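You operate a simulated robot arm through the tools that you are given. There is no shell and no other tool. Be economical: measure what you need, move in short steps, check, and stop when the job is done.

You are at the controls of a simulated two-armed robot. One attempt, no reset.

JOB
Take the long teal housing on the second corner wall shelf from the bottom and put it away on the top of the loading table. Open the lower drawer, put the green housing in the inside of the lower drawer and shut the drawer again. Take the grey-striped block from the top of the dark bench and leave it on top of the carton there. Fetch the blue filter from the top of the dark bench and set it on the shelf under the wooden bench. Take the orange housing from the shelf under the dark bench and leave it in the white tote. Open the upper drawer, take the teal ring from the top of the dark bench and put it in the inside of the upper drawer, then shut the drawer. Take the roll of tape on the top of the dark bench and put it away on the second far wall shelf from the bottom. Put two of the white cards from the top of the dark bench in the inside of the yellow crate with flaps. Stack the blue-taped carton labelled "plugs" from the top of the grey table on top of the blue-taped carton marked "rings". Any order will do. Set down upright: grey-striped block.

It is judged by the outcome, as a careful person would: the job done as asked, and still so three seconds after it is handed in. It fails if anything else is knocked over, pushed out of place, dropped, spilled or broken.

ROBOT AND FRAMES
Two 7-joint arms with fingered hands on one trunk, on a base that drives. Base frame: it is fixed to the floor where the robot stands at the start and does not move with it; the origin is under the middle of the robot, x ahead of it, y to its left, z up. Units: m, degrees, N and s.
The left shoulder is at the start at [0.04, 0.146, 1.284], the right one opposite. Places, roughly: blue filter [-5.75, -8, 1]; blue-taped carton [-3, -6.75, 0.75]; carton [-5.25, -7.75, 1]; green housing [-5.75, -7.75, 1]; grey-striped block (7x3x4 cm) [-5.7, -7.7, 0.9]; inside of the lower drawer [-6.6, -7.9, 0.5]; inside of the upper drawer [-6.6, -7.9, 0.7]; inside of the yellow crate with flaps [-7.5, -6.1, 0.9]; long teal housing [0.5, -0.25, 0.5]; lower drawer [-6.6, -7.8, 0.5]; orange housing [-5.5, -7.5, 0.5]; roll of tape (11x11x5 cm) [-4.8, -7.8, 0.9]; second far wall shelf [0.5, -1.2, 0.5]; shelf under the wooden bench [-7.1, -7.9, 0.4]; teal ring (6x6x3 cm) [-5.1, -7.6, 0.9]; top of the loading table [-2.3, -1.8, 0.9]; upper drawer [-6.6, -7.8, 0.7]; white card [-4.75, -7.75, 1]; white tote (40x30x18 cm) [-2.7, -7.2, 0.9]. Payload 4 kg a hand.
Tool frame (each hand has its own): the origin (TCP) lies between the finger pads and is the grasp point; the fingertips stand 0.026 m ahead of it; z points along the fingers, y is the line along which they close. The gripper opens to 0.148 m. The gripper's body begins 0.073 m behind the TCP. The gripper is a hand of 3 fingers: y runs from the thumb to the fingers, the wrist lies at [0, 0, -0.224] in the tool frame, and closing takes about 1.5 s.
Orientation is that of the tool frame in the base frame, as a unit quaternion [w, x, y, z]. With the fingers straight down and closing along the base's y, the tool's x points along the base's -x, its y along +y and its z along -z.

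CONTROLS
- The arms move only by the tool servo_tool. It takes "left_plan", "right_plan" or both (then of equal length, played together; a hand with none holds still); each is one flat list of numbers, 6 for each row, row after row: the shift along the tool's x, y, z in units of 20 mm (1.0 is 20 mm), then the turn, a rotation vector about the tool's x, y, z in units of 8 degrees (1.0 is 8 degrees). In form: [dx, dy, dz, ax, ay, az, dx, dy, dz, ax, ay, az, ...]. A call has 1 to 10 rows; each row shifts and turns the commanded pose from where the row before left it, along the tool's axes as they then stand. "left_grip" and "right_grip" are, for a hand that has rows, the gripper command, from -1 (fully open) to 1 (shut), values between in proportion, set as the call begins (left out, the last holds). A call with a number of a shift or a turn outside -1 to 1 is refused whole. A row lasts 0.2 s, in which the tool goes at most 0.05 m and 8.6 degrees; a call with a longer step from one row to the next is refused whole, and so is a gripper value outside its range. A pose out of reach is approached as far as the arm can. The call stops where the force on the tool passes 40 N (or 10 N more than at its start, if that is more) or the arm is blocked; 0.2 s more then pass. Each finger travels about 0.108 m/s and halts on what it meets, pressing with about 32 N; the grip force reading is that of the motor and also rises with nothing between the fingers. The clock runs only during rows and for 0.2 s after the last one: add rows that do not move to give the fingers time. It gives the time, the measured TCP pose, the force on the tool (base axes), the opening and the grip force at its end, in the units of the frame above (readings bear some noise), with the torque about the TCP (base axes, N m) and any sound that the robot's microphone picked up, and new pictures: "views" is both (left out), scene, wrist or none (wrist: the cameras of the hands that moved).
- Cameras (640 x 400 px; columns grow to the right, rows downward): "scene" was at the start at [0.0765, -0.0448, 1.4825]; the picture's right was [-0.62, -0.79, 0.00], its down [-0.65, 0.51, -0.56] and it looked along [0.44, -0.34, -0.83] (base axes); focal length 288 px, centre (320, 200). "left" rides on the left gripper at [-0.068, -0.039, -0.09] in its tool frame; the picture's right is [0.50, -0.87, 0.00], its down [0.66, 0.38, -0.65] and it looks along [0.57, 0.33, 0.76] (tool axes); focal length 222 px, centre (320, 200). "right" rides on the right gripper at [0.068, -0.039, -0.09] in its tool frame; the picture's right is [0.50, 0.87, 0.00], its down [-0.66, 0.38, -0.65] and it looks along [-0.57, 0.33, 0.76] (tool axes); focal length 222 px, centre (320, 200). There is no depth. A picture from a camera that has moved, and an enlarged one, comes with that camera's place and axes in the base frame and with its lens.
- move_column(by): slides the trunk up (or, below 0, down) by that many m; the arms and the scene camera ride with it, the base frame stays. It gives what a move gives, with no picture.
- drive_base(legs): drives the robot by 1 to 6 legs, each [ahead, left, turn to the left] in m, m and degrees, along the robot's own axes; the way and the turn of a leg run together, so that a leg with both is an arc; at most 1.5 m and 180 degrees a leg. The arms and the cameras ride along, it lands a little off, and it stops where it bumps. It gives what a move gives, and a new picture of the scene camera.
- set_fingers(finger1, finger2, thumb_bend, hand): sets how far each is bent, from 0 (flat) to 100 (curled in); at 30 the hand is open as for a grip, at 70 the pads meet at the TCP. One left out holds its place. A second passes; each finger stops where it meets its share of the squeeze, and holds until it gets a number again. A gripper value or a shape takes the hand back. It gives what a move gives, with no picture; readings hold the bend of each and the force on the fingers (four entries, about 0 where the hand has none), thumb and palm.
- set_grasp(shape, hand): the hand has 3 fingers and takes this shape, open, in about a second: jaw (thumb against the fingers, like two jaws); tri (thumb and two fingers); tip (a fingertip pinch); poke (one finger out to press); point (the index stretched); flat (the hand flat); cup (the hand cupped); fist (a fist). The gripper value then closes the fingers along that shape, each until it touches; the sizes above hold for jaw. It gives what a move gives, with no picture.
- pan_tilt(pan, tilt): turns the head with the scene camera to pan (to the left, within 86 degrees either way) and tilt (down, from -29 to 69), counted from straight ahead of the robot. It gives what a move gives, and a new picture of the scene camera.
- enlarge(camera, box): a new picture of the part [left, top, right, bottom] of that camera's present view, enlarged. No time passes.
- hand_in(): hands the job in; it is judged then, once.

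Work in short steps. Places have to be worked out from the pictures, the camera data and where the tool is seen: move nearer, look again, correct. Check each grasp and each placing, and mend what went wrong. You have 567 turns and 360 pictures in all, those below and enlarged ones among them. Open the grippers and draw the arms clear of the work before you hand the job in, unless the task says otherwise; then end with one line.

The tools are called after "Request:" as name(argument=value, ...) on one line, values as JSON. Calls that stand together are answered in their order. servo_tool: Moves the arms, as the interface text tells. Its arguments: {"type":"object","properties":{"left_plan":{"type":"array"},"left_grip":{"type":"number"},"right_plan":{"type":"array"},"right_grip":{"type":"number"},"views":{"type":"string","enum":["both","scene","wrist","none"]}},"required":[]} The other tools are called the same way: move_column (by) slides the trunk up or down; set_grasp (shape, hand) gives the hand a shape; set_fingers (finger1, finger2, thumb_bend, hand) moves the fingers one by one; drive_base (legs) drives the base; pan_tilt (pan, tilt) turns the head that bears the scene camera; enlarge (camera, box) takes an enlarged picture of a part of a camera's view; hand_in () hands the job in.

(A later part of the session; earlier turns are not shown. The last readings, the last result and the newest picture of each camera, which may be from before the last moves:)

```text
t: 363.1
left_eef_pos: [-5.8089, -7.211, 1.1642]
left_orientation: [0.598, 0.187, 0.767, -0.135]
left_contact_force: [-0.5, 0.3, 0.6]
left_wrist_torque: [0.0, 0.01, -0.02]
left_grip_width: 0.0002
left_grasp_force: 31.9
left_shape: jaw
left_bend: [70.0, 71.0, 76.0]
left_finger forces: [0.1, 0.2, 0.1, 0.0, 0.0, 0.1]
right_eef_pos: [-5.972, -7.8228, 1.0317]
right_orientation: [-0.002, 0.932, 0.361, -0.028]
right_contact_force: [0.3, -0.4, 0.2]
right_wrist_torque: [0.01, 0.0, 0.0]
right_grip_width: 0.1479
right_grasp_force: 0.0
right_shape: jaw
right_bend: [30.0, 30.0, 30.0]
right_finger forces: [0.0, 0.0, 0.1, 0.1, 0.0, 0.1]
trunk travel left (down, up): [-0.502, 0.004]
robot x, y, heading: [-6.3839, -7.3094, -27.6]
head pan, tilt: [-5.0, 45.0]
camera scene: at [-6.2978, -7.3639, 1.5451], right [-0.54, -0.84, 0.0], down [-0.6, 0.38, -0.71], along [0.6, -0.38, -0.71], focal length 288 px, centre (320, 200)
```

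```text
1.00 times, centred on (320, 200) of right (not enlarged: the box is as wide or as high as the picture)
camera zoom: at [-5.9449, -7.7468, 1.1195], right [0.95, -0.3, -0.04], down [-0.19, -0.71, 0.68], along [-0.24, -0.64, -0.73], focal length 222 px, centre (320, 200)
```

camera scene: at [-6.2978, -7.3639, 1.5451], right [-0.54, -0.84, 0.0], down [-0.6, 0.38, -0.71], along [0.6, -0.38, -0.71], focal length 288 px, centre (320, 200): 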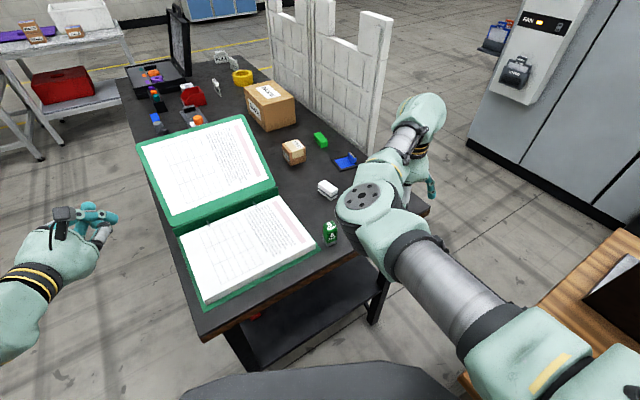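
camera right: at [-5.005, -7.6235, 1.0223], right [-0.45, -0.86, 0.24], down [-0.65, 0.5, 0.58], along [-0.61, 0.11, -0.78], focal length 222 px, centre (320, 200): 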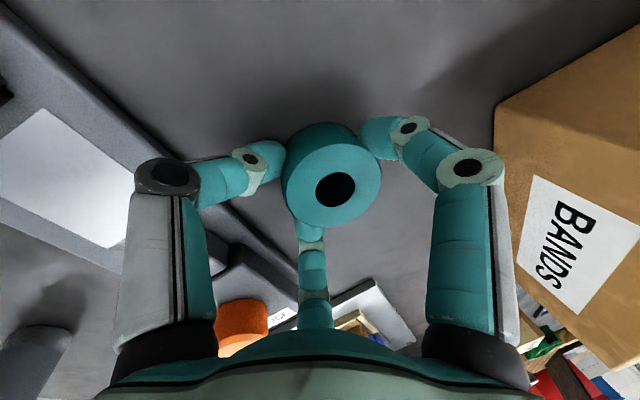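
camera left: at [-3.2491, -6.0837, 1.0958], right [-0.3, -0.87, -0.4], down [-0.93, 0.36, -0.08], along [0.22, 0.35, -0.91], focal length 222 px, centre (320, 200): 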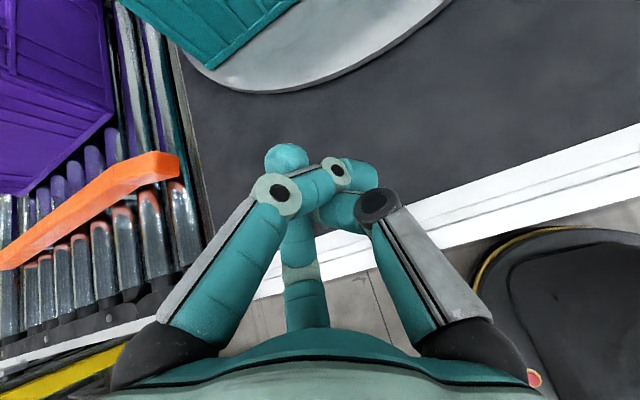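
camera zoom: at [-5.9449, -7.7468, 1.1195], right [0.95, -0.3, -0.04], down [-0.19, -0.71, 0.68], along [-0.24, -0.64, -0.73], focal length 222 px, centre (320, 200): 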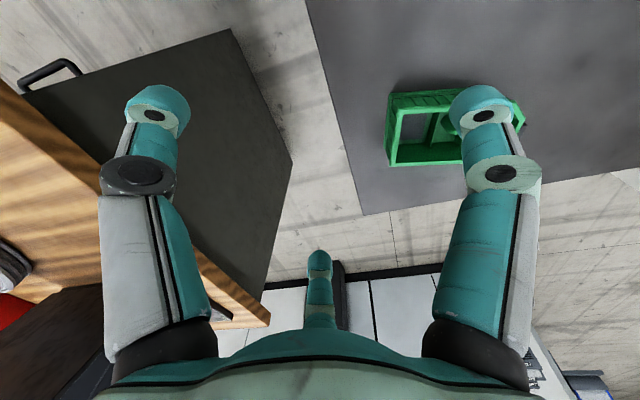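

All objects visible. Green housing centre ≈(−5.87, −7.862), long axis about −13°. I extend the arm, turn the hand so it closes across the short side, and move 4 cm forward.

Request:
servo_tool(right_plan=[0.3, 0.82, 0, 0, 0, 0, 0.3, 0.82, 0, 0, 0, 0, 0.3, 0.82, 0, 0, 0, 0, 0, 0, 0, 0, 0, 1, 0, 0, 0, 0, 0, 1, 0, 0, 0, 0, 0, 1, 0, 0, 0, 0, 0, 1, 0, 0, 0, 0, 0, 1, 0, 0, 0, 0, 0, 1, 0, 0, 0, 0, 0, 0.9], views="none")

Request:
drive_base(legs=[[0.045, 0.005, 0]])

Request:
enlarge(camera="right", box=[0, 0, 640, 400])

```text
t: 365.3
left_eef_pos: [-5.8077, -7.2106, 1.1646]
left_orientation: [0.598, 0.188, 0.767, -0.136]
left_contact_force: [0.5, 0.0, 0.2]
left_wrist_torque: [0.01, -0.01, 0.03]
left_grip_width: 0.0003
left_grasp_force: 32.5
left_shape: jaw
left_bend: [70.0, 71.0, 76.0]
left_finger forces: [0.0, 0.2, 0.0, 0.0, 0.0, 0.1]
right_eef_pos: [-5.9448, -7.7848, 1.0203]
right_orientation: [0.01, 0.997, -0.076, -0.026]
right_contact_force: [-0.3, -0.4, 0.7]
right_wrist_torque: [-0.02, -0.02, 0.01]
right_grip_width: 0.1481
right_grasp_force: 0.0
right_shape: jaw
right_bend: [30.0, 30.0, 30.0]
right_finger forces: [0.0, 0.0, 0.1, 0.0, 0.1, 0.0]
right hand out of reach, approached as far as the arm can: row 8, 9, 10
trunk travel left (down, up): [-0.502, 0.004]
robot x, y, heading: [-6.3863, -7.31, -27.6]
head pan, tilt: [-5.0, 45.0]
```

```text
t: 366.2
left_eef_pos: [-5.7761, -7.2225, 1.1672]
left_orientation: [0.601, 0.186, 0.765, -0.135]
left_contact_force: [-0.6, 0.6, 0.2]
left_wrist_torque: [0.01, 0.0, -0.04]
left_grip_width: 0.0
left_grasp_force: 32.2
left_shape: jaw
left_bend: [70.0, 71.0, 76.0]
left_finger forces: [0.1, 0.0, 0.0, 0.0, 0.0, 0.0]
right_eef_pos: [-5.9098, -7.7986, 1.0251]
right_orientation: [0.012, 0.997, -0.076, -0.021]
right_contact_force: [-0.7, 0.3, 0.9]
right_wrist_torque: [0.0, -0.09, 0.02]
right_grip_width: 0.148
right_grasp_force: 0.1
right_shape: jaw
right_bend: [30.0, 30.0, 30.0]
right_finger forces: [0.1, 0.0, 0.0, 0.0, 0.1, 0.1]
trunk travel left (down, up): [-0.502, 0.004]
robot x, y, heading: [-6.3451, -7.3264, -27.5]
head pan, tilt: [-5.0, 45.0]
camera scene: at [-6.2683, -7.3751, 1.5459], right [-0.54, -0.84, 0.0], down [-0.59, 0.38, -0.71], along [0.6, -0.38, -0.7], focal length 288 px, centre (320, 200)
```

scene: 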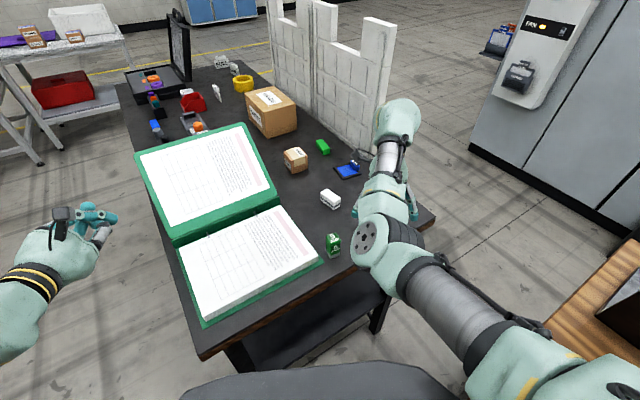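

```text
1.00 times, centred on (320, 200) of right (not enlarged: the box is as wide or as high as the picture)
camera zoom: at [-5.8352, -7.7681, 1.1106], right [0.36, -0.93, 0.0], down [-0.68, -0.26, 0.69], along [-0.64, -0.25, -0.72], focal length 222 px, centre (320, 200)
```

zoom: 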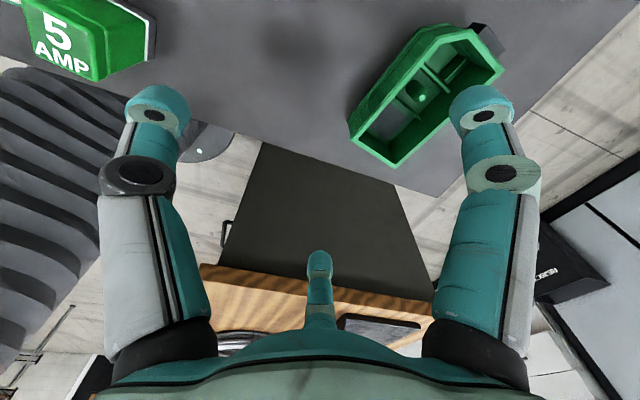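

Housing corners now give centre (−5.869, −7.863), 9×6 cm. I move over it and lower.

Request:
drive_base(legs=[[0.067, -0.043, 0]])

Request:
move_column(by=-0.06)

Request:
enlarge(camera="right", box=[0, 0, 640, 400])

```text
t: 367.3
left_eef_pos: [-5.7306, -7.2883, 1.165]
left_orientation: [0.599, 0.185, 0.767, -0.136]
left_contact_force: [0.8, 0.3, 1.0]
left_wrist_torque: [0.01, 0.02, -0.02]
left_grip_width: 0.0001
left_grasp_force: 31.8
left_shape: jaw
left_bend: [70.0, 71.0, 76.0]
left_finger forces: [0.1, 0.0, 0.0, 0.0, 0.0, 0.0]
right_eef_pos: [-5.8664, -7.8631, 1.0236]
right_orientation: [0.013, 0.997, -0.075, -0.023]
right_contact_force: [-0.3, 1.3, 0.6]
right_wrist_torque: [-0.02, -0.01, -0.01]
right_grip_width: 0.1481
right_grasp_force: 0.1
right_shape: jaw
right_bend: [30.0, 30.0, 30.0]
right_finger forces: [0.0, 0.0, 0.0, 0.0, 0.1, 0.0]
trunk travel left (down, up): [-0.502, 0.004]
robot x, y, heading: [-6.3032, -7.3953, -27.4]
head pan, tilt: [-5.0, 45.0]
camera scene: at [-6.2202, -7.4413, 1.5456], right [-0.54, -0.84, 0.0], down [-0.6, 0.38, -0.71], along [0.6, -0.38, -0.7], focal length 288 px, centre (320, 200)
```

scene: 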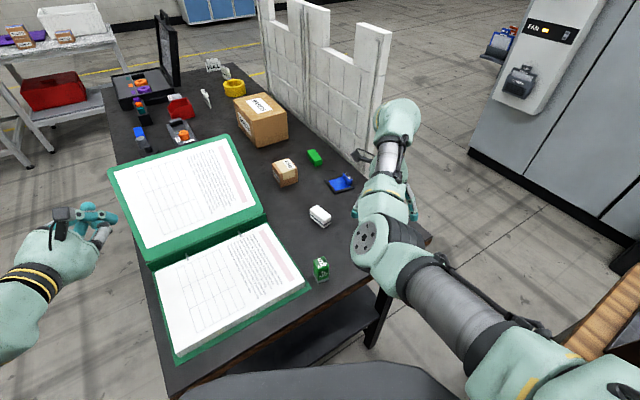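

```text
t: 368.3
left_eef_pos: [-5.7263, -7.2933, 1.105]
left_orientation: [0.597, 0.186, 0.769, -0.134]
left_contact_force: [-0.6, 0.4, 1.2]
left_wrist_torque: [0.0, -0.01, -0.01]
left_grip_width: 0.0001
left_grasp_force: 32.3
left_shape: jaw
left_bend: [70.0, 71.0, 76.0]
left_finger forces: [0.1, 0.0, 0.1, 0.0, 0.0, 0.0]
right_eef_pos: [-5.8626, -7.8687, 0.9603]
right_orientation: [0.011, 0.997, -0.074, -0.024]
right_contact_force: [-0.3, 0.5, -0.3]
right_wrist_torque: [0.01, 0.01, 0.0]
right_grip_width: 0.1479
right_grasp_force: 0.0
right_shape: jaw
right_bend: [30.0, 30.0, 30.0]
right_finger forces: [0.1, 0.0, 0.1, 0.0, 0.0, 0.1]
trunk travel left (down, up): [-0.442, 0.064]
robot x, y, heading: [-6.304, -7.3953, -27.5]
head pan, tilt: [-5.0, 45.0]
```

```text
1.00 times, centred on (320, 200) of right (not enlarged: the box is as wide or as high as the picture)
camera zoom: at [-5.786, -7.8387, 1.046], right [0.36, -0.93, 0.0], down [-0.67, -0.26, 0.69], along [-0.65, -0.25, -0.72], focal length 222 px, centre (320, 200)
```

zoom: 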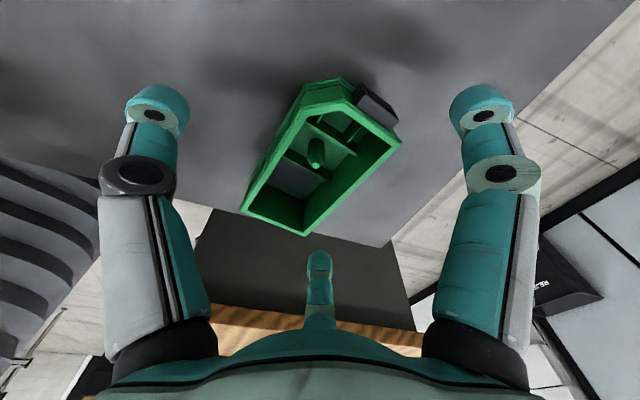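

Centred. Lower 2.7 cm and close.

Request:
move_column(by=-0.027)

Request:
servo_tool(right_plan=[0, 0, 0, 0, 0, 0, 0, 0, 0, 0, 0, 0, 0, 0, 0, 0, 0, 0, 0, 0, 0, 0, 0, 0, 0, 0, 0, 0, 0, 0, 0, 0, 0, 0, 0, 0, 0, 0, 0, 0, 0, 0], right_grip=1, views="wrist")

```text
t: 369.0
left_eef_pos: [-5.7282, -7.2921, 1.0751]
left_orientation: [0.597, 0.185, 0.769, -0.133]
left_contact_force: [-0.1, -0.1, -0.1]
left_wrist_torque: [0.03, -0.02, 0.01]
left_grip_width: 0.0
left_grasp_force: 32.1
left_shape: jaw
left_bend: [70.0, 71.0, 76.0]
left_finger forces: [0.0, 0.1, 0.1, 0.1, 0.0, 0.0]
right_eef_pos: [-5.863, -7.868, 0.9334]
right_orientation: [0.011, 0.997, -0.075, -0.025]
right_contact_force: [0.4, 0.6, -0.1]
right_wrist_torque: [-0.02, 0.0, 0.0]
right_grip_width: 0.148
right_grasp_force: 0.1
right_shape: jaw
right_bend: [30.0, 30.0, 30.0]
right_finger forces: [0.0, 0.0, 0.0, 0.0, 0.1, 0.0]
trunk travel left (down, up): [-0.415, 0.091]
robot x, y, heading: [-6.3044, -7.3929, -27.4]
head pan, tilt: [-5.0, 45.0]
```

```text
t: 370.6
left_eef_pos: [-5.7262, -7.2939, 1.0775]
left_orientation: [0.598, 0.185, 0.768, -0.133]
left_contact_force: [0.2, -0.4, -0.6]
left_wrist_torque: [0.03, 0.03, 0.01]
left_grip_width: 0.0
left_grasp_force: 32.2
left_shape: jaw
left_bend: [70.0, 71.0, 76.0]
left_finger forces: [0.1, 0.1, 0.0, 0.0, 0.0, 0.0]
right_eef_pos: [-5.8628, -7.8681, 0.9331]
right_orientation: [0.01, 0.997, -0.075, -0.025]
right_contact_force: [-0.5, 0.5, -0.1]
right_wrist_torque: [0.04, 0.02, 0.08]
right_grip_width: 0.058
right_grasp_force: 31.9
right_shape: jaw
right_bend: [78.0, 79.0, 70.0]
right_finger forces: [29.4, 21.1, 0.1, 0.0, 32.6, 0.0]
trunk travel left (down, up): [-0.415, 0.091]
robot x, y, heading: [-6.3035, -7.3951, -27.2]
head pan, tilt: [-5.0, 45.0]
camera right: at [-5.7858, -7.8388, 1.0186], right [0.37, -0.93, 0.0], down [-0.67, -0.26, 0.69], along [-0.65, -0.25, -0.72], focal length 222 px, centre (320, 200)
```

right: 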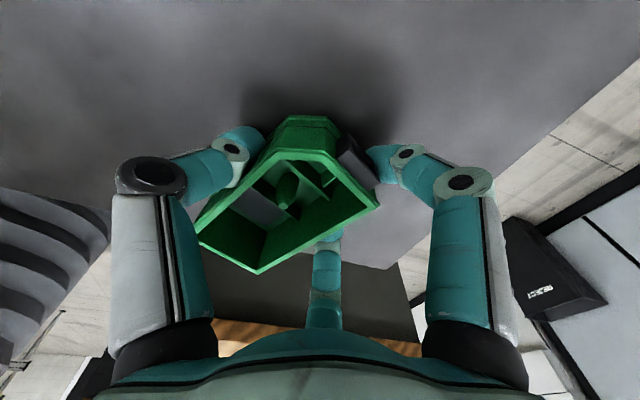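

Gripped well. I lift, back off diagonally clear of the AMP can, then turn toward the wooden bench's front-left corner to stage the housing there.

Request:
move_column(by=0.09)

Request:
drive_base(legs=[[-0.188, 0.067, 0], [0.0, 0.0, -20], [0.03, 0.15, -33]])

Request:
enlarge(camera="right", box=[0, 0, 640, 400])

```text
t: 371.9
left_eef_pos: [-5.7276, -7.2936, 1.1669]
left_orientation: [0.597, 0.186, 0.769, -0.134]
left_contact_force: [0.4, 1.1, 0.2]
left_wrist_torque: [-0.01, 0.01, 0.02]
left_grip_width: 0.0002
left_grasp_force: 31.9
left_shape: jaw
left_bend: [70.0, 71.0, 76.0]
left_finger forces: [0.0, 0.0, 0.1, 0.1, 0.1, 0.0]
right_eef_pos: [-5.8628, -7.8677, 1.0235]
right_orientation: [0.01, 0.997, -0.074, -0.025]
right_contact_force: [-0.1, 0.2, -1.7]
right_wrist_torque: [-0.02, -0.03, 0.0]
right_grip_width: 0.0581
right_grasp_force: 31.5
right_shape: jaw
right_bend: [78.0, 79.0, 70.0]
right_finger forces: [29.3, 21.0, 0.1, 0.0, 32.6, 0.0]
trunk travel left (down, up): [-0.505, 0.001]
robot x, y, heading: [-6.304, -7.3933, -27.3]
head pan, tilt: [-5.0, 45.0]
```

```text
t: 376.1
left_eef_pos: [-5.8644, -7.6038, 1.1662]
left_orientation: [0.477, 0.506, 0.608, -0.384]
left_contact_force: [0.6, 0.3, -0.9]
left_wrist_torque: [0.02, 0.0, 0.02]
left_grip_width: 0.0
left_grasp_force: 32.5
left_shape: jaw
left_bend: [70.0, 71.0, 76.0]
left_finger forces: [0.0, 0.0, 0.0, 0.0, 0.0, 0.0]
right_eef_pos: [-6.4029, -7.8491, 1.0228]
right_orientation: [-0.002, 0.862, -0.506, -0.027]
right_contact_force: [0.3, 0.9, -1.3]
right_wrist_torque: [-0.04, -0.03, -0.01]
right_grip_width: 0.058
right_grasp_force: 32.2
right_shape: jaw
right_bend: [78.0, 79.0, 70.0]
right_finger forces: [29.4, 20.7, 0.0, 0.1, 32.2, 0.0]
trunk travel left (down, up): [-0.505, 0.001]
robot x, y, heading: [-6.2958, -7.212, -79.8]
head pan, tilt: [-5.0, 45.0]
camera scene: at [-6.2861, -7.3114, 1.5479], right [-1.0, -0.09, 0.0], down [-0.06, 0.7, -0.71], along [0.07, -0.7, -0.71], focal length 288 px, centre (320, 200)
```

scene: 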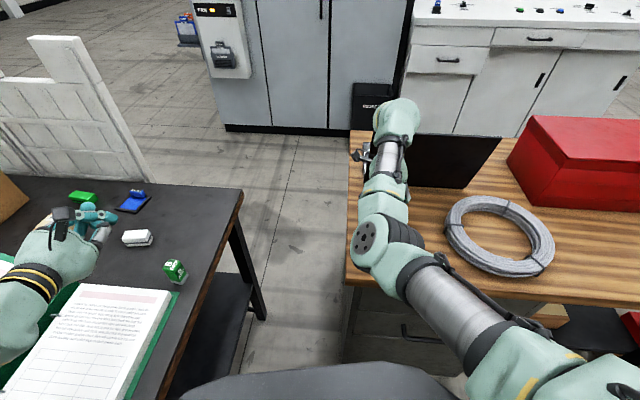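

```text
1.00 times, centred on (320, 200) of right (not enlarged: the box is as wide or as high as the picture)
camera zoom: at [-6.3322, -7.8915, 1.1081], right [-0.51, -0.86, 0.0], down [-0.62, 0.37, 0.69], along [-0.59, 0.36, -0.72], focal length 222 px, centre (320, 200)
```

zoom: 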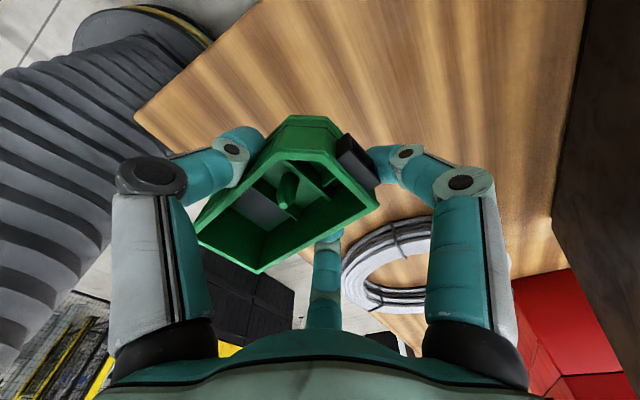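

I shift 7 cm back so the staging spot is nearer the front edge, then lower.

Request:
drive_base(legs=[[-0.065, 0.01, 0]])

Request:
move_column(by=-0.11)

Request:
servo_tool(right_plan=[0, 0, 0.2, 0, 0, 0, 0, 0, 0.2, 0, 0, 0, 0, 0, 0.2, 0, 0, 0, 0, 0, 0.2, 0, 0, 0, 0, 0, 0.2, 0, 0, 0, 0, 0, 0.2, 0, 0, 0, 0, 0, 0.2, 0, 0, 0, 0, 0, 0.2, 0, 0, 0], views="wrist")

```text
t: 377.1
left_eef_pos: [-5.8662, -7.5469, 1.1626]
left_orientation: [0.476, 0.507, 0.609, -0.382]
left_contact_force: [-0.1, -1.7, 0.0]
left_wrist_torque: [-0.01, 0.02, -0.01]
left_grip_width: 0.0
left_grasp_force: 31.8
left_shape: jaw
left_bend: [70.0, 71.0, 76.0]
left_finger forces: [0.0, 0.0, 0.0, 0.0, 0.1, 0.0]
right_eef_pos: [-6.4035, -7.7887, 1.0181]
right_orientation: [-0.005, 0.862, -0.507, -0.029]
right_contact_force: [1.1, -0.5, -1.5]
right_wrist_torque: [-0.01, -0.01, -0.04]
right_grip_width: 0.0578
right_grasp_force: 31.9
right_shape: jaw
right_bend: [78.0, 79.0, 70.0]
right_finger forces: [29.5, 20.7, 0.0, 0.0, 32.3, 0.0]
trunk travel left (down, up): [-0.505, 0.001]
robot x, y, heading: [-6.2994, -7.1382, -79.8]
head pan, tilt: [-5.0, 45.0]
camera scene: at [-6.2866, -7.2571, 1.5471], right [-1.0, -0.09, 0.0], down [-0.06, 0.71, -0.7], along [0.06, -0.7, -0.71], focal length 288 px, centre (320, 200)
```

scene: 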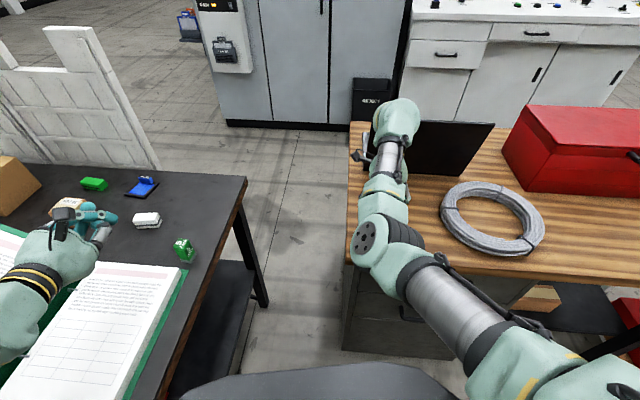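

```text
t: 378.3
left_eef_pos: [-5.8664, -7.5371, 1.0616]
left_orientation: [0.478, 0.505, 0.606, -0.386]
left_contact_force: [0.2, -0.1, 0.9]
left_wrist_torque: [0.02, -0.04, -0.03]
left_grip_width: 0.0
left_grasp_force: 32.0
left_shape: jaw
left_bend: [70.0, 71.0, 76.0]
left_finger forces: [0.0, 0.0, 0.0, 0.1, 0.0, 0.1]
right_eef_pos: [-6.4042, -7.7857, 0.9282]
right_orientation: [0.009, 0.862, -0.507, -0.021]
right_contact_force: [-1.0, 5.2, 16.8]
right_wrist_torque: [0.52, -0.56, 0.19]
right_grip_width: 0.0583
right_grasp_force: 32.4
right_shape: jaw
right_bend: [79.0, 79.0, 70.0]
right_finger forces: [30.4, 22.7, 0.0, 0.0, 35.5, 0.0]
trunk travel left (down, up): [-0.4, 0.106]
robot x, y, heading: [-6.3, -7.1447, -79.9]
head pan, tilt: [-5.0, 45.0]
stopped: the force on the tool passed its limit at 48 N (the readings are from after the stop); the commanded pose is now the measured one
```

```text
t: 378.9
left_eef_pos: [-5.8675, -7.5376, 1.0615]
left_orientation: [0.477, 0.506, 0.607, -0.384]
left_contact_force: [-0.3, -0.5, 1.0]
left_wrist_torque: [0.0, 0.01, 0.01]
left_grip_width: 0.0
left_grasp_force: 32.4
left_shape: jaw
left_bend: [70.0, 71.0, 76.0]
left_finger forces: [0.0, 0.0, 0.0, 0.0, 0.0, 0.1]
right_eef_pos: [-6.4037, -7.7884, 0.9283]
right_orientation: [0.012, 0.861, -0.509, -0.016]
right_contact_force: [0.5, 6.2, 20.0]
right_wrist_torque: [0.58, -0.66, 0.19]
right_grip_width: 0.058
right_grasp_force: 31.6
right_shape: jaw
right_bend: [79.0, 79.0, 70.0]
right_finger forces: [30.3, 21.8, 0.0, 0.0, 37.3, 0.0]
trunk travel left (down, up): [-0.4, 0.106]
robot x, y, heading: [-6.2995, -7.1431, -80.0]
head pan, tilt: [-5.0, 45.0]
stopped in row 2 (right hand): the force on the tool passed its limit at 44 N (the readings are from after the stop); the commanded pose is now the measured one
camera right: at [-6.3336, -7.8283, 1.0147], right [-0.52, -0.86, 0.02], down [-0.62, 0.39, 0.68], along [-0.59, 0.33, -0.74], focal length 222 px, centre (320, 200)
```

right: 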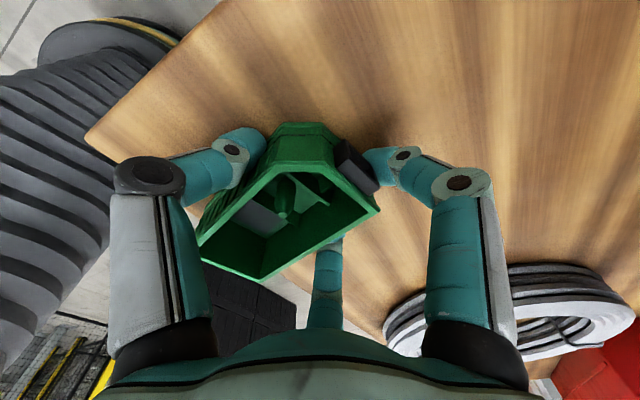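

Contact — wood top is ≈0.90. Release and rise.

Request:
servo_tool(right_plan=[0, 0, -0.1, 0, 0, 0, 0, 0, 0, 0, 0, 0, 0, 0, 0, 0, 0, 0, 0, 0, 0, 0, 0, 0], right_grip=-0.5, views="none")

Request:
move_column(by=0.1)

Request:
enlarge(camera="right", box=[0, 0, 640, 400])

```text
t: 379.9
left_eef_pos: [-5.8681, -7.538, 1.0622]
left_orientation: [0.478, 0.505, 0.607, -0.384]
left_contact_force: [-0.4, -0.7, 0.5]
left_wrist_torque: [0.0, 0.01, -0.03]
left_grip_width: 0.0
left_grasp_force: 31.7
left_shape: jaw
left_bend: [70.0, 71.0, 76.0]
left_finger forces: [0.0, 0.0, 0.0, 0.1, 0.0, 0.0]
right_eef_pos: [-6.4043, -7.7876, 0.9282]
right_orientation: [0.012, 0.861, -0.509, -0.019]
right_contact_force: [-5.7, -5.4, 20.6]
right_wrist_torque: [0.35, -0.88, -0.15]
right_grip_width: 0.1099
right_grasp_force: 0.1
right_shape: jaw
right_bend: [27.0, 27.0, 46.0]
right_finger forces: [0.1, 0.1, 0.1, 0.0, 21.1, 0.0]
trunk travel left (down, up): [-0.4, 0.106]
robot x, y, heading: [-6.3012, -7.1405, -79.8]
head pan, tilt: [-5.0, 45.0]
```

```text
t: 381.2
left_eef_pos: [-5.8666, -7.5379, 1.1622]
left_orientation: [0.478, 0.505, 0.607, -0.384]
left_contact_force: [-0.2, 0.7, -0.4]
left_wrist_torque: [0.0, 0.0, 0.02]
left_grip_width: 0.0001
left_grasp_force: 32.3
left_shape: jaw
left_bend: [70.0, 71.0, 76.0]
left_finger forces: [0.1, 0.1, 0.0, 0.1, 0.0, 0.1]
right_eef_pos: [-6.403, -7.788, 1.0272]
right_orientation: [0.01, 0.861, -0.509, -0.019]
right_contact_force: [-0.1, 0.2, 1.2]
right_wrist_torque: [-0.01, -0.03, 0.03]
right_grip_width: 0.1107
right_grasp_force: 0.1
right_shape: jaw
right_bend: [27.0, 27.0, 55.0]
right_finger forces: [0.0, 0.1, 0.0, 0.0, 0.1, 0.0]
trunk travel left (down, up): [-0.5, 0.006]
robot x, y, heading: [-6.298, -7.1456, -79.7]
head pan, tilt: [-5.0, 45.0]
```

```text
1.00 times, centred on (320, 200) of right (not enlarged: the box is as wide or as high as the picture)
camera zoom: at [-6.3334, -7.829, 1.1127], right [-0.52, -0.86, 0.02], down [-0.62, 0.39, 0.68], along [-0.59, 0.34, -0.73], focal length 222 px, centre (320, 200)
```

zoom: 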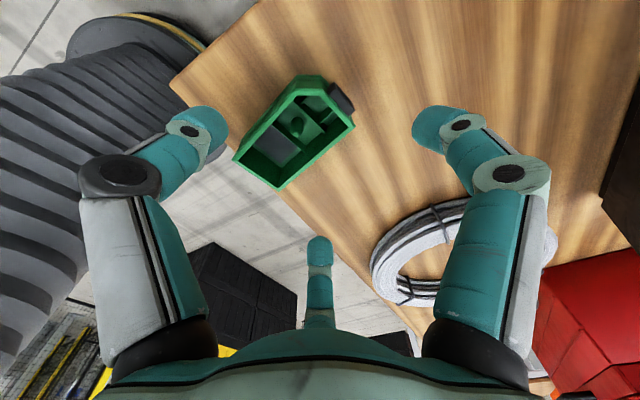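

Staged (close to the front edge but fully supported). Next: back off, straighten the hand and make it point forward for the lower drawer.

Request:
drive_base(legs=[[-0.6, 0, -10.3]])

Request:
servo_tool(right_plan=[0, 0, 0, 0, 0, -0.99, 0, 0, 0, 0, 0, -0.99, 0, 0, 0, 0, 0, -0.99, 0, 0, 0, 0, 0, -0.99, 0, 0, 0, 0, 0, -0.99, 0, 0, 0, 0, 0, -0.99, 0, 0, 0, 0, 0, -0.99, 0, 0, 0, 0, 0, -0.99, 0, 0, 0, 0, 0, -0.99], right_grip=-0.2, views="none")

Request:
servo_tool(right_plan=[0, 0.95, -0.04, -0.625, 0, 0, 0, 0.95, -0.04, -0.625, 0, 0, 0, 0.95, -0.04, -0.625, 0, 0, 0, 0.95, -0.04, -0.625, 0, 0, 0, 0.95, -0.04, -0.625, 0, 0, 0, 0.95, -0.04, -0.625, 0, 0, 0, 0.95, -0.04, -0.625, 0, 0, 0, 0.95, -0.04, -0.625, 0, 0, 0, 0.95, -0.04, -0.625, 0, 0, 0, 0.95, -0.04, -0.625, 0, 0], views="none")

Request:
servo_tool(right_plan=[0, 0.95, -0.04, -0.625, 0, 0, 0, 0.95, -0.04, -0.625, 0, 0, 0, 0.95, -0.04, -0.625, 0, 0, 0, 0.95, -0.04, -0.625, 0, 0, 0, 0.95, -0.04, -0.625, 0, 0], views="none")

```text
t: 384.6
left_eef_pos: [-5.9976, -7.0128, 1.1598]
left_orientation: [0.44, 0.559, 0.558, -0.426]
left_contact_force: [0.0, -1.0, 0.7]
left_wrist_torque: [0.0, -0.01, 0.0]
left_grip_width: 0.0001
left_grasp_force: 31.4
left_shape: jaw
left_bend: [70.0, 71.0, 76.0]
left_finger forces: [0.0, 0.0, 0.0, 0.0, 0.0, 0.1]
right_eef_pos: [-6.5714, -7.1609, 1.025]
right_orientation: [0.009, 0.811, -0.584, -0.02]
right_contact_force: [0.5, 0.4, -0.1]
right_wrist_torque: [0.0, -0.02, 0.01]
right_grip_width: 0.1108
right_grasp_force: 0.0
right_shape: jaw
right_bend: [27.0, 27.0, 55.0]
right_finger forces: [0.0, 0.0, 0.0, 0.0, 0.0, 0.0]
trunk travel left (down, up): [-0.5, 0.006]
robot x, y, heading: [-6.3516, -6.5438, -89.9]
head pan, tilt: [-5.0, 45.0]
camera scene: at [-6.3578, -6.649, 1.5429], right [-1.0, 0.09, 0.0], down [0.06, 0.7, -0.71], along [-0.07, -0.7, -0.71], focal length 288 px, centre (320, 200)
```

scene: 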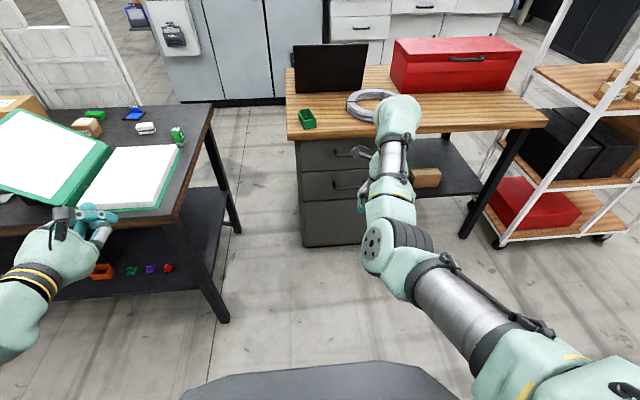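

```text
t: 386.6
left_eef_pos: [-5.9979, -7.0115, 1.1627]
left_orientation: [0.44, 0.559, 0.558, -0.426]
left_contact_force: [-0.1, -0.1, 0.4]
left_wrist_torque: [-0.03, -0.01, 0.05]
left_grip_width: 0.0
left_grasp_force: 32.0
left_shape: jaw
left_bend: [70.0, 71.0, 76.0]
left_finger forces: [0.1, 0.1, 0.0, 0.0, 0.1, 0.0]
right_eef_pos: [-6.571, -7.1603, 1.0245]
right_orientation: [-0.005, 1.0, -0.002, -0.021]
right_contact_force: [0.4, 0.5, -0.4]
right_wrist_torque: [0.0, -0.01, 0.02]
right_grip_width: 0.0893
right_grasp_force: 0.1
right_shape: jaw
right_bend: [32.0, 32.0, 70.0]
right_finger forces: [0.0, 0.0, 0.1, 0.1, 0.1, 0.0]
trunk travel left (down, up): [-0.5, 0.006]
robot x, y, heading: [-6.3516, -6.5476, -90.2]
head pan, tilt: [-5.0, 45.0]
```

```text
t: 388.9
left_eef_pos: [-5.9967, -7.0134, 1.1623]
left_orientation: [0.44, 0.56, 0.558, -0.427]
left_contact_force: [0.6, -0.3, 0.5]
left_wrist_torque: [0.0, 0.04, 0.01]
left_grip_width: 0.0001
left_grasp_force: 32.5
left_shape: jaw
left_bend: [70.0, 71.0, 76.0]
left_finger forces: [0.0, 0.0, 0.0, 0.1, 0.0, 0.0]
right_eef_pos: [-6.567, -7.3271, 1.1028]
right_orientation: [0.418, 0.908, 0.007, -0.021]
right_contact_force: [0.6, -0.1, -0.1]
right_wrist_torque: [0.03, 0.01, -0.03]
right_grip_width: 0.0892
right_grasp_force: 0.2
right_shape: jaw
right_bend: [32.0, 32.0, 70.0]
right_finger forces: [0.0, 0.0, 0.1, 0.1, 0.0, 0.0]
trunk travel left (down, up): [-0.5, 0.006]
robot x, y, heading: [-6.3475, -6.5438, -90.3]
head pan, tilt: [-5.0, 45.0]
```

```text
t: 390.1
left_eef_pos: [-5.9978, -7.0119, 1.1617]
left_orientation: [0.441, 0.559, 0.558, -0.426]
left_contact_force: [-0.4, -1.1, -0.1]
left_wrist_torque: [0.03, -0.02, -0.01]
left_grip_width: 0.0
left_grasp_force: 32.3
left_shape: jaw
left_bend: [70.0, 71.0, 76.0]
left_finger forces: [0.1, 0.0, 0.0, 0.0, 0.0, 0.1]
right_eef_pos: [-6.5646, -7.3715, 1.1837]
right_orientation: [0.605, 0.796, 0.011, -0.018]
right_contact_force: [0.3, 0.0, 0.8]
right_wrist_torque: [-0.01, 0.0, -0.03]
right_grip_width: 0.0894
right_grasp_force: 0.0
right_shape: jaw
right_bend: [32.0, 32.0, 70.0]
right_finger forces: [0.0, 0.1, 0.0, 0.0, 0.0, 0.0]
trunk travel left (down, up): [-0.5, 0.006]
robot x, y, heading: [-6.351, -6.5405, -90.5]
head pan, tilt: [-5.0, 45.0]
```

I lower the right hand 11 cm relative to the trunk and move the left hand inward, then lower the trunk.

Request:
servo_tool(left_plan=[0, -1, 0, 0, 0, 0, 0, -1, 0, 0, 0, 0, 0, -1, 0, 0, 0, 0, 0, -1, 0, 0, 0, 0, 0, -1, 0, 0, 0, 0, 0, -1, 0, 0, 0, 0, 0, -1, 0, 0, 0, 0], right_plan=[0, -0.88, 0.245, 0, 0, 0, 0, -0.88, 0.245, 0, 0, 0, 0, -0.88, 0.245, 0, 0, 0, 0, -0.88, 0.245, 0, 0, 0, 0, -0.88, 0.245, 0, 0, 0, 0, -0.88, 0.245, 0, 0, 0, 0, 0, 0, 0, 0, 0], views="none")

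Request:
move_column(by=-0.4)

Request:
move_column(by=-0.09)

Request:
enlarge(camera="right", box=[0, 0, 640, 400])

```text
t: 391.6
left_eef_pos: [-6.0949, -7.0381, 1.1467]
left_orientation: [0.439, 0.559, 0.559, -0.426]
left_contact_force: [0.0, -0.2, 0.0]
left_wrist_torque: [0.02, 0.03, 0.0]
left_grip_width: 0.0
left_grasp_force: 31.6
left_shape: jaw
left_bend: [70.0, 71.0, 76.0]
left_finger forces: [0.0, 0.0, 0.0, 0.0, 0.0, 0.0]
left hand out of reach, approached as far as the arm can: row 1, 2, 3, 4, 5, 6, 7
right_eef_pos: [-6.5658, -7.3723, 1.1396]
right_orientation: [0.604, 0.797, 0.011, -0.019]
right_contact_force: [-0.2, 0.1, -0.4]
right_wrist_torque: [0.01, 0.01, -0.01]
right_grip_width: 0.0894
right_grasp_force: 0.1
right_shape: jaw
right_bend: [32.0, 32.0, 70.0]
right_finger forces: [0.0, 0.1, 0.0, 0.0, 0.0, 0.0]
right hand out of reach, approached as far as the arm can: row 3, 4, 5, 6
trunk travel left (down, up): [-0.5, 0.006]
robot x, y, heading: [-6.3515, -6.5441, -90.5]
head pan, tilt: [-5.0, 45.0]
```

```text
t: 395.5
left_eef_pos: [-6.0965, -7.0395, 0.7468]
left_orientation: [0.441, 0.559, 0.559, -0.425]
left_contact_force: [-0.5, 0.4, 1.4]
left_wrist_torque: [0.02, 0.02, 0.0]
left_grip_width: 0.0
left_grasp_force: 32.4
left_shape: jaw
left_bend: [70.0, 71.0, 76.0]
left_finger forces: [0.0, 0.0, 0.0, 0.1, 0.1, 0.1]
right_eef_pos: [-6.5671, -7.3712, 0.7393]
right_orientation: [0.604, 0.797, 0.011, -0.018]
right_contact_force: [1.0, -0.5, 0.7]
right_wrist_torque: [0.01, -0.01, 0.03]
right_grip_width: 0.0892
right_grasp_force: 0.0
right_shape: jaw
right_bend: [32.0, 32.0, 70.0]
right_finger forces: [0.0, 0.0, 0.0, 0.0, 0.0, 0.1]
trunk travel left (down, up): [-0.1, 0.406]
robot x, y, heading: [-6.3516, -6.545, -90.6]
head pan, tilt: [-5.0, 45.0]
```

```text
t: 396.7
left_eef_pos: [-6.0977, -7.0396, 0.6587]
left_orientation: [0.44, 0.56, 0.558, -0.426]
left_contact_force: [0.0, -0.9, 0.0]
left_wrist_torque: [-0.01, 0.05, -0.01]
left_grip_width: 0.0
left_grasp_force: 31.7
left_shape: jaw
left_bend: [70.0, 71.0, 76.0]
left_finger forces: [0.1, 0.0, 0.0, 0.0, 0.0, 0.1]
right_eef_pos: [-6.5667, -7.3718, 0.6498]
right_orientation: [0.604, 0.797, 0.01, -0.018]
right_contact_force: [-0.4, 0.3, -0.2]
right_wrist_torque: [0.01, 0.01, -0.01]
right_grip_width: 0.0891
right_grasp_force: 0.1
right_shape: jaw
right_bend: [32.0, 32.0, 70.0]
right_finger forces: [0.1, 0.0, 0.1, 0.0, 0.0, 0.1]
trunk travel left (down, up): [-0.01, 0.496]
robot x, y, heading: [-6.3512, -6.548, -90.2]
head pan, tilt: [-5.0, 45.0]
```

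```text
1.00 times, centred on (320, 200) of right (not enlarged: the box is as wide or as high as the picture)
camera zoom: at [-6.5002, -7.2751, 0.6333], right [0.53, -0.24, 0.81], down [-0.63, 0.53, 0.57], along [-0.57, -0.81, 0.13], focal length 222 px, centre (320, 200)
```

zoom: 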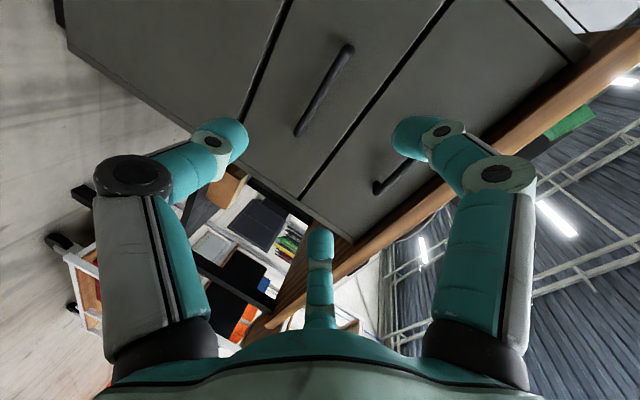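

The arm can't go lower in this pose; tilting the hand 20° further down brings the TCP to the lower handle (z≈0.582).

Request:
servo_tool(right_plan=[0, -0.95, -0.04, 0.625, 0, 0, 0, -0.95, -0.04, 0.625, 0, 0, 0, -0.95, -0.04, 0.625, 0, 0, 0, -0.95, -0.04, 0.625, 0, 0], views="none")

Request:
drive_base(legs=[[0.2, -0.035, 0.3]])

Request:
enlarge(camera="right", box=[0, 0, 640, 400])

```text
t: 397.7
left_eef_pos: [-6.0963, -7.0384, 0.6577]
left_orientation: [0.44, 0.559, 0.559, -0.425]
left_contact_force: [-0.9, -0.6, -0.2]
left_wrist_torque: [0.0, 0.01, 0.02]
left_grip_width: 0.0002
left_grasp_force: 31.7
left_shape: jaw
left_bend: [70.0, 71.0, 76.0]
left_finger forces: [0.1, 0.0, 0.0, 0.1, 0.0, 0.1]
right_eef_pos: [-6.5716, -7.339, 0.5799]
right_orientation: [0.456, 0.89, 0.006, -0.02]
right_contact_force: [0.1, 0.1, -0.2]
right_wrist_torque: [0.0, -0.02, 0.01]
right_grip_width: 0.0893
right_grasp_force: 0.1
right_shape: jaw
right_bend: [32.0, 32.0, 70.0]
right_finger forces: [0.0, 0.0, 0.0, 0.0, 0.1, 0.0]
trunk travel left (down, up): [-0.01, 0.496]
robot x, y, heading: [-6.3518, -6.544, -90.1]
head pan, tilt: [-5.0, 45.0]
```

```text
t: 399.3
left_eef_pos: [-6.127, -7.2378, 0.6586]
left_orientation: [0.441, 0.558, 0.56, -0.424]
left_contact_force: [0.2, -0.3, -0.2]
left_wrist_torque: [-0.02, 0.0, 0.0]
left_grip_width: 0.0
left_grasp_force: 32.4
left_shape: jaw
left_bend: [70.0, 71.0, 76.0]
left_finger forces: [0.0, 0.0, 0.0, 0.0, 0.0, 0.1]
right_eef_pos: [-6.6009, -7.5426, 0.5798]
right_orientation: [0.456, 0.89, 0.01, -0.019]
right_contact_force: [-0.3, -0.2, -0.5]
right_wrist_torque: [-0.01, -0.01, 0.0]
right_grip_width: 0.089
right_grasp_force: 0.1
right_shape: jaw
right_bend: [32.0, 32.0, 70.0]
right_finger forces: [0.0, 0.1, 0.0, 0.0, 0.1, 0.0]
trunk travel left (down, up): [-0.01, 0.496]
robot x, y, heading: [-6.3881, -6.7482, -89.8]
head pan, tilt: [-5.0, 45.0]
camera scene: at [-6.3917, -6.8491, 1.0535], right [-1.0, 0.09, 0.0], down [0.06, 0.71, -0.71], along [-0.06, -0.7, -0.71], focal length 288 px, centre (320, 200)
```

scene: 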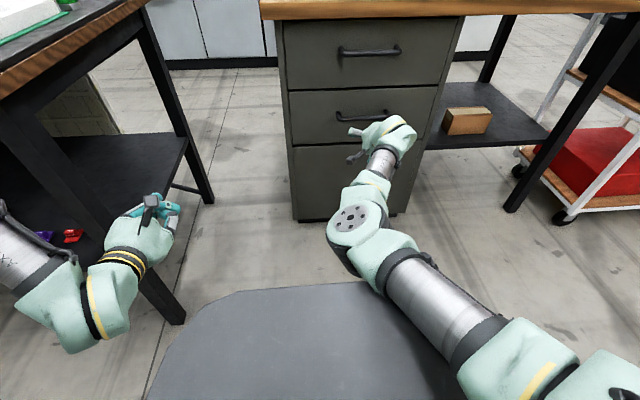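

```text
1.00 times, centred on (320, 200) of right (not enlarged: the box is as wide or as high as the picture)
camera zoom: at [-6.5321, -7.4464, 0.5978], right [0.53, -0.51, 0.68], down [-0.63, 0.31, 0.72], along [-0.57, -0.81, -0.15], focal length 222 px, centre (320, 200)
```

zoom: 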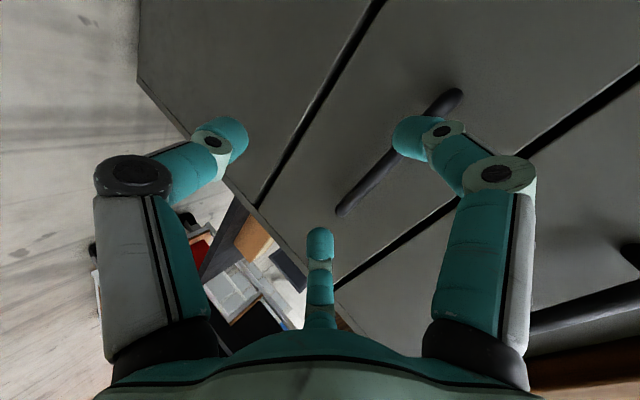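

I raise 2 cm so the fingers pass above the bar, then advance 11.5 cm.

Request:
move_column(by=0.022)

Request:
drive_base(legs=[[0.112, 0, 0]])

Request:
enlarge(camera="right", box=[0, 0, 640, 400])

```text
t: 400.0
left_eef_pos: [-6.127, -7.2385, 0.6775]
left_orientation: [0.441, 0.558, 0.561, -0.424]
left_contact_force: [-0.2, -0.4, 0.7]
left_wrist_torque: [0.01, 0.04, 0.02]
left_grip_width: 0.0001
left_grasp_force: 31.7
left_shape: jaw
left_bend: [70.0, 71.0, 76.0]
left_finger forces: [0.1, 0.1, 0.1, 0.0, 0.0, 0.0]
right_eef_pos: [-6.5999, -7.5426, 0.6027]
right_orientation: [0.457, 0.889, 0.01, -0.019]
right_contact_force: [-0.3, 0.1, -0.5]
right_wrist_torque: [-0.02, 0.0, 0.02]
right_grip_width: 0.0893
right_grasp_force: 0.0
right_shape: jaw
right_bend: [32.0, 32.0, 70.0]
right_finger forces: [0.1, 0.0, 0.0, 0.0, 0.0, 0.0]
trunk travel left (down, up): [-0.032, 0.474]
robot x, y, heading: [-6.3879, -6.746, -89.9]
head pan, tilt: [-5.0, 45.0]
```

```text
t: 401.2
left_eef_pos: [-6.1289, -7.3493, 0.6789]
left_orientation: [0.44, 0.559, 0.56, -0.425]
left_contact_force: [0.2, 0.0, -0.4]
left_wrist_torque: [-0.01, -0.03, -0.02]
left_grip_width: 0.0
left_grasp_force: 32.1
left_shape: jaw
left_bend: [70.0, 71.0, 76.0]
left_finger forces: [0.0, 0.0, 0.0, 0.1, 0.1, 0.1]
right_eef_pos: [-6.6015, -7.652, 0.6012]
right_orientation: [0.455, 0.89, 0.009, -0.019]
right_contact_force: [-0.6, -0.3, 0.1]
right_wrist_torque: [-0.04, -0.02, -0.02]
right_grip_width: 0.0896
right_grasp_force: 0.0
right_shape: jaw
right_bend: [32.0, 32.0, 70.0]
right_finger forces: [0.0, 0.1, 0.1, 0.0, 0.1, 0.1]
trunk travel left (down, up): [-0.032, 0.474]
robot x, y, heading: [-6.3855, -6.8594, -89.7]
head pan, tilt: [-5.0, 45.0]
camera scene: at [-6.3917, -6.9585, 1.0746], right [-1.0, 0.09, 0.0], down [0.06, 0.71, -0.71], along [-0.06, -0.7, -0.71], focal length 288 px, centre (320, 200)
```

scene: 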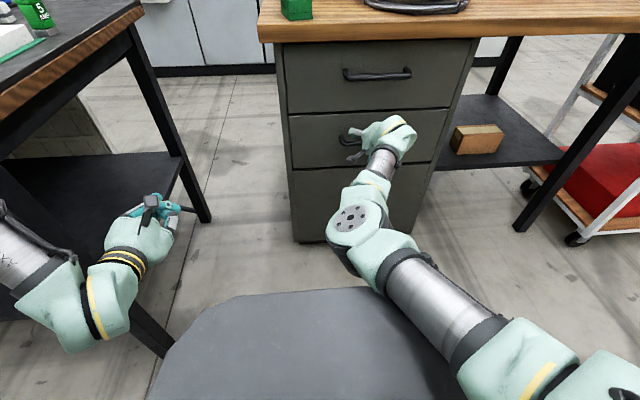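

```text
1.00 times, centred on (320, 200) of right (not enlarged: the box is as wide or as high as the picture)
camera zoom: at [-6.5334, -7.5554, 0.6186], right [0.53, -0.51, 0.68], down [-0.63, 0.31, 0.72], along [-0.57, -0.8, -0.15], focal length 222 px, centre (320, 200)
```

zoom: 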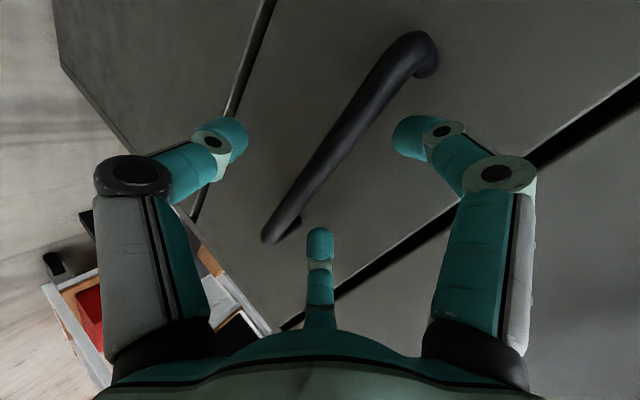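

The bar is between thumb and fingers. A little further, then close.

Request:
drive_base(legs=[[0.012, 0, 0]])

Request:
servo_tool(right_plan=[0, 0, 0, 0, 0, 0, 0, 0, 0, 0, 0, 0, 0, 0, 0, 0, 0, 0, 0, 0, 0, 0, 0, 0, 0, 0, 0, 0, 0, 0, 0, 0, 0, 0, 0, 0], right_grip=1, views="wrist")

```text
t: 402.0
left_eef_pos: [-6.1274, -7.3598, 0.6784]
left_orientation: [0.441, 0.559, 0.56, -0.425]
left_contact_force: [0.0, 0.0, 0.0]
left_wrist_torque: [0.01, -0.01, -0.01]
left_grip_width: 0.0002
left_grasp_force: 32.6
left_shape: jaw
left_bend: [70.0, 71.0, 76.0]
left_finger forces: [0.0, 0.1, 0.0, 0.0, 0.0, 0.1]
right_eef_pos: [-6.602, -7.6627, 0.6031]
right_orientation: [0.456, 0.89, 0.008, -0.019]
right_contact_force: [-0.1, 0.0, -0.1]
right_wrist_torque: [-0.01, 0.01, -0.03]
right_grip_width: 0.0892
right_grasp_force: 0.1
right_shape: jaw
right_bend: [32.0, 32.0, 70.0]
right_finger forces: [0.1, 0.1, 0.0, 0.0, 0.0, 0.0]
trunk travel left (down, up): [-0.032, 0.474]
robot x, y, heading: [-6.3865, -6.8657, -90.1]
head pan, tilt: [-5.0, 45.0]
camera scene: at [-6.3917, -6.97, 1.0746], right [-1.0, 0.09, 0.0], down [0.06, 0.71, -0.71], along [-0.06, -0.7, -0.71], focal length 288 px, centre (320, 200)
```

scene: 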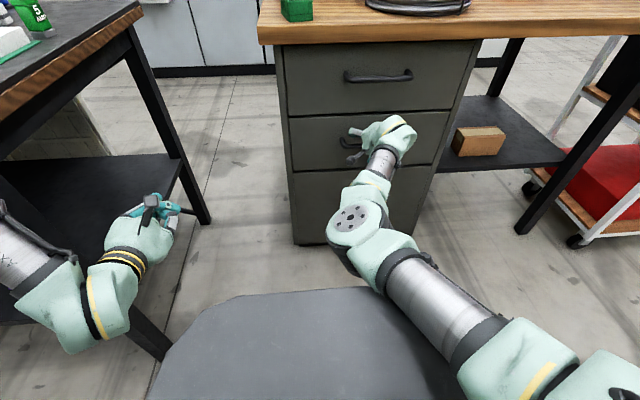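

```text
t: 403.4
left_eef_pos: [-6.1279, -7.3592, 0.6798]
left_orientation: [0.441, 0.558, 0.56, -0.425]
left_contact_force: [0.2, 0.3, 0.0]
left_wrist_torque: [0.01, 0.01, -0.01]
left_grip_width: 0.0
left_grasp_force: 32.3
left_shape: jaw
left_bend: [70.0, 71.0, 76.0]
left_finger forces: [0.0, 0.1, 0.1, 0.0, 0.0, 0.0]
right_eef_pos: [-6.6008, -7.662, 0.6024]
right_orientation: [0.456, 0.89, 0.01, -0.019]
right_contact_force: [-0.4, -1.2, -1.8]
right_wrist_torque: [0.05, 0.0, 0.02]
right_grip_width: 0.0154
right_grasp_force: 31.7
right_shape: jaw
right_bend: [72.0, 71.0, 70.0]
right_finger forces: [0.1, 0.0, 0.1, 0.0, 29.0, 0.0]
trunk travel left (down, up): [-0.032, 0.474]
robot x, y, heading: [-6.3846, -6.8683, -90.1]
head pan, tilt: [-5.0, 45.0]
camera right: at [-6.5334, -7.567, 0.6193], right [0.53, -0.51, 0.68], down [-0.63, 0.31, 0.72], along [-0.57, -0.8, -0.15], focal length 222 px, centre (320, 200)
```

right: 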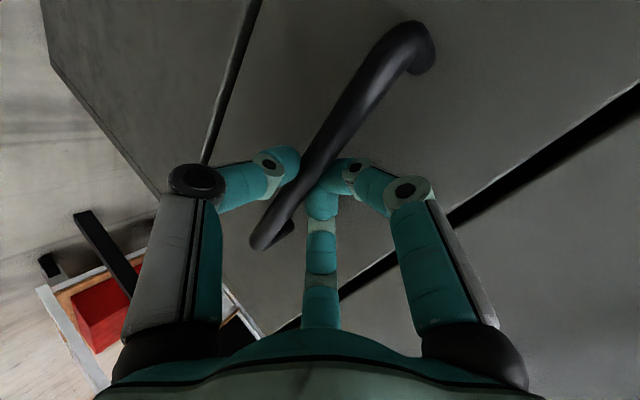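

Bar clamped. Pull the drawer open 27 cm.

Request:
drive_base(legs=[[-0.27, 0, 0]])

```text
t: 405.3
left_eef_pos: [-6.1302, -7.0948, 0.6791]
left_orientation: [0.44, 0.559, 0.559, -0.426]
left_contact_force: [0.0, 0.0, 0.1]
left_wrist_torque: [0.0, 0.01, 0.04]
left_grip_width: 0.0
left_grasp_force: 32.4
left_shape: jaw
left_bend: [70.0, 71.0, 76.0]
left_finger forces: [0.0, 0.0, 0.1, 0.0, 0.0, 0.1]
right_eef_pos: [-6.6014, -7.3945, 0.6033]
right_orientation: [0.455, 0.89, 0.007, -0.019]
right_contact_force: [10.2, -1.2, -3.0]
right_wrist_torque: [0.07, -0.23, 0.04]
right_grip_width: 0.0148
right_grasp_force: 32.2
right_shape: jaw
right_bend: [72.0, 71.0, 70.0]
right_finger forces: [0.0, 0.1, 0.0, 0.0, 31.4, 0.1]
trunk travel left (down, up): [-0.032, 0.474]
robot x, y, heading: [-6.3818, -6.5975, -90.3]
head pan, tilt: [-5.0, 45.0]
camera scene: at [-6.3908, -6.7027, 1.0746], right [-1.0, 0.09, 0.0], down [0.06, 0.7, -0.71], along [-0.07, -0.7, -0.71], focal length 288 px, centre (320, 200)
```

scene: 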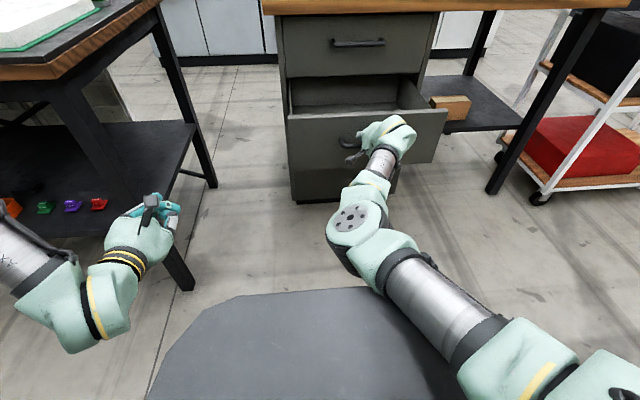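

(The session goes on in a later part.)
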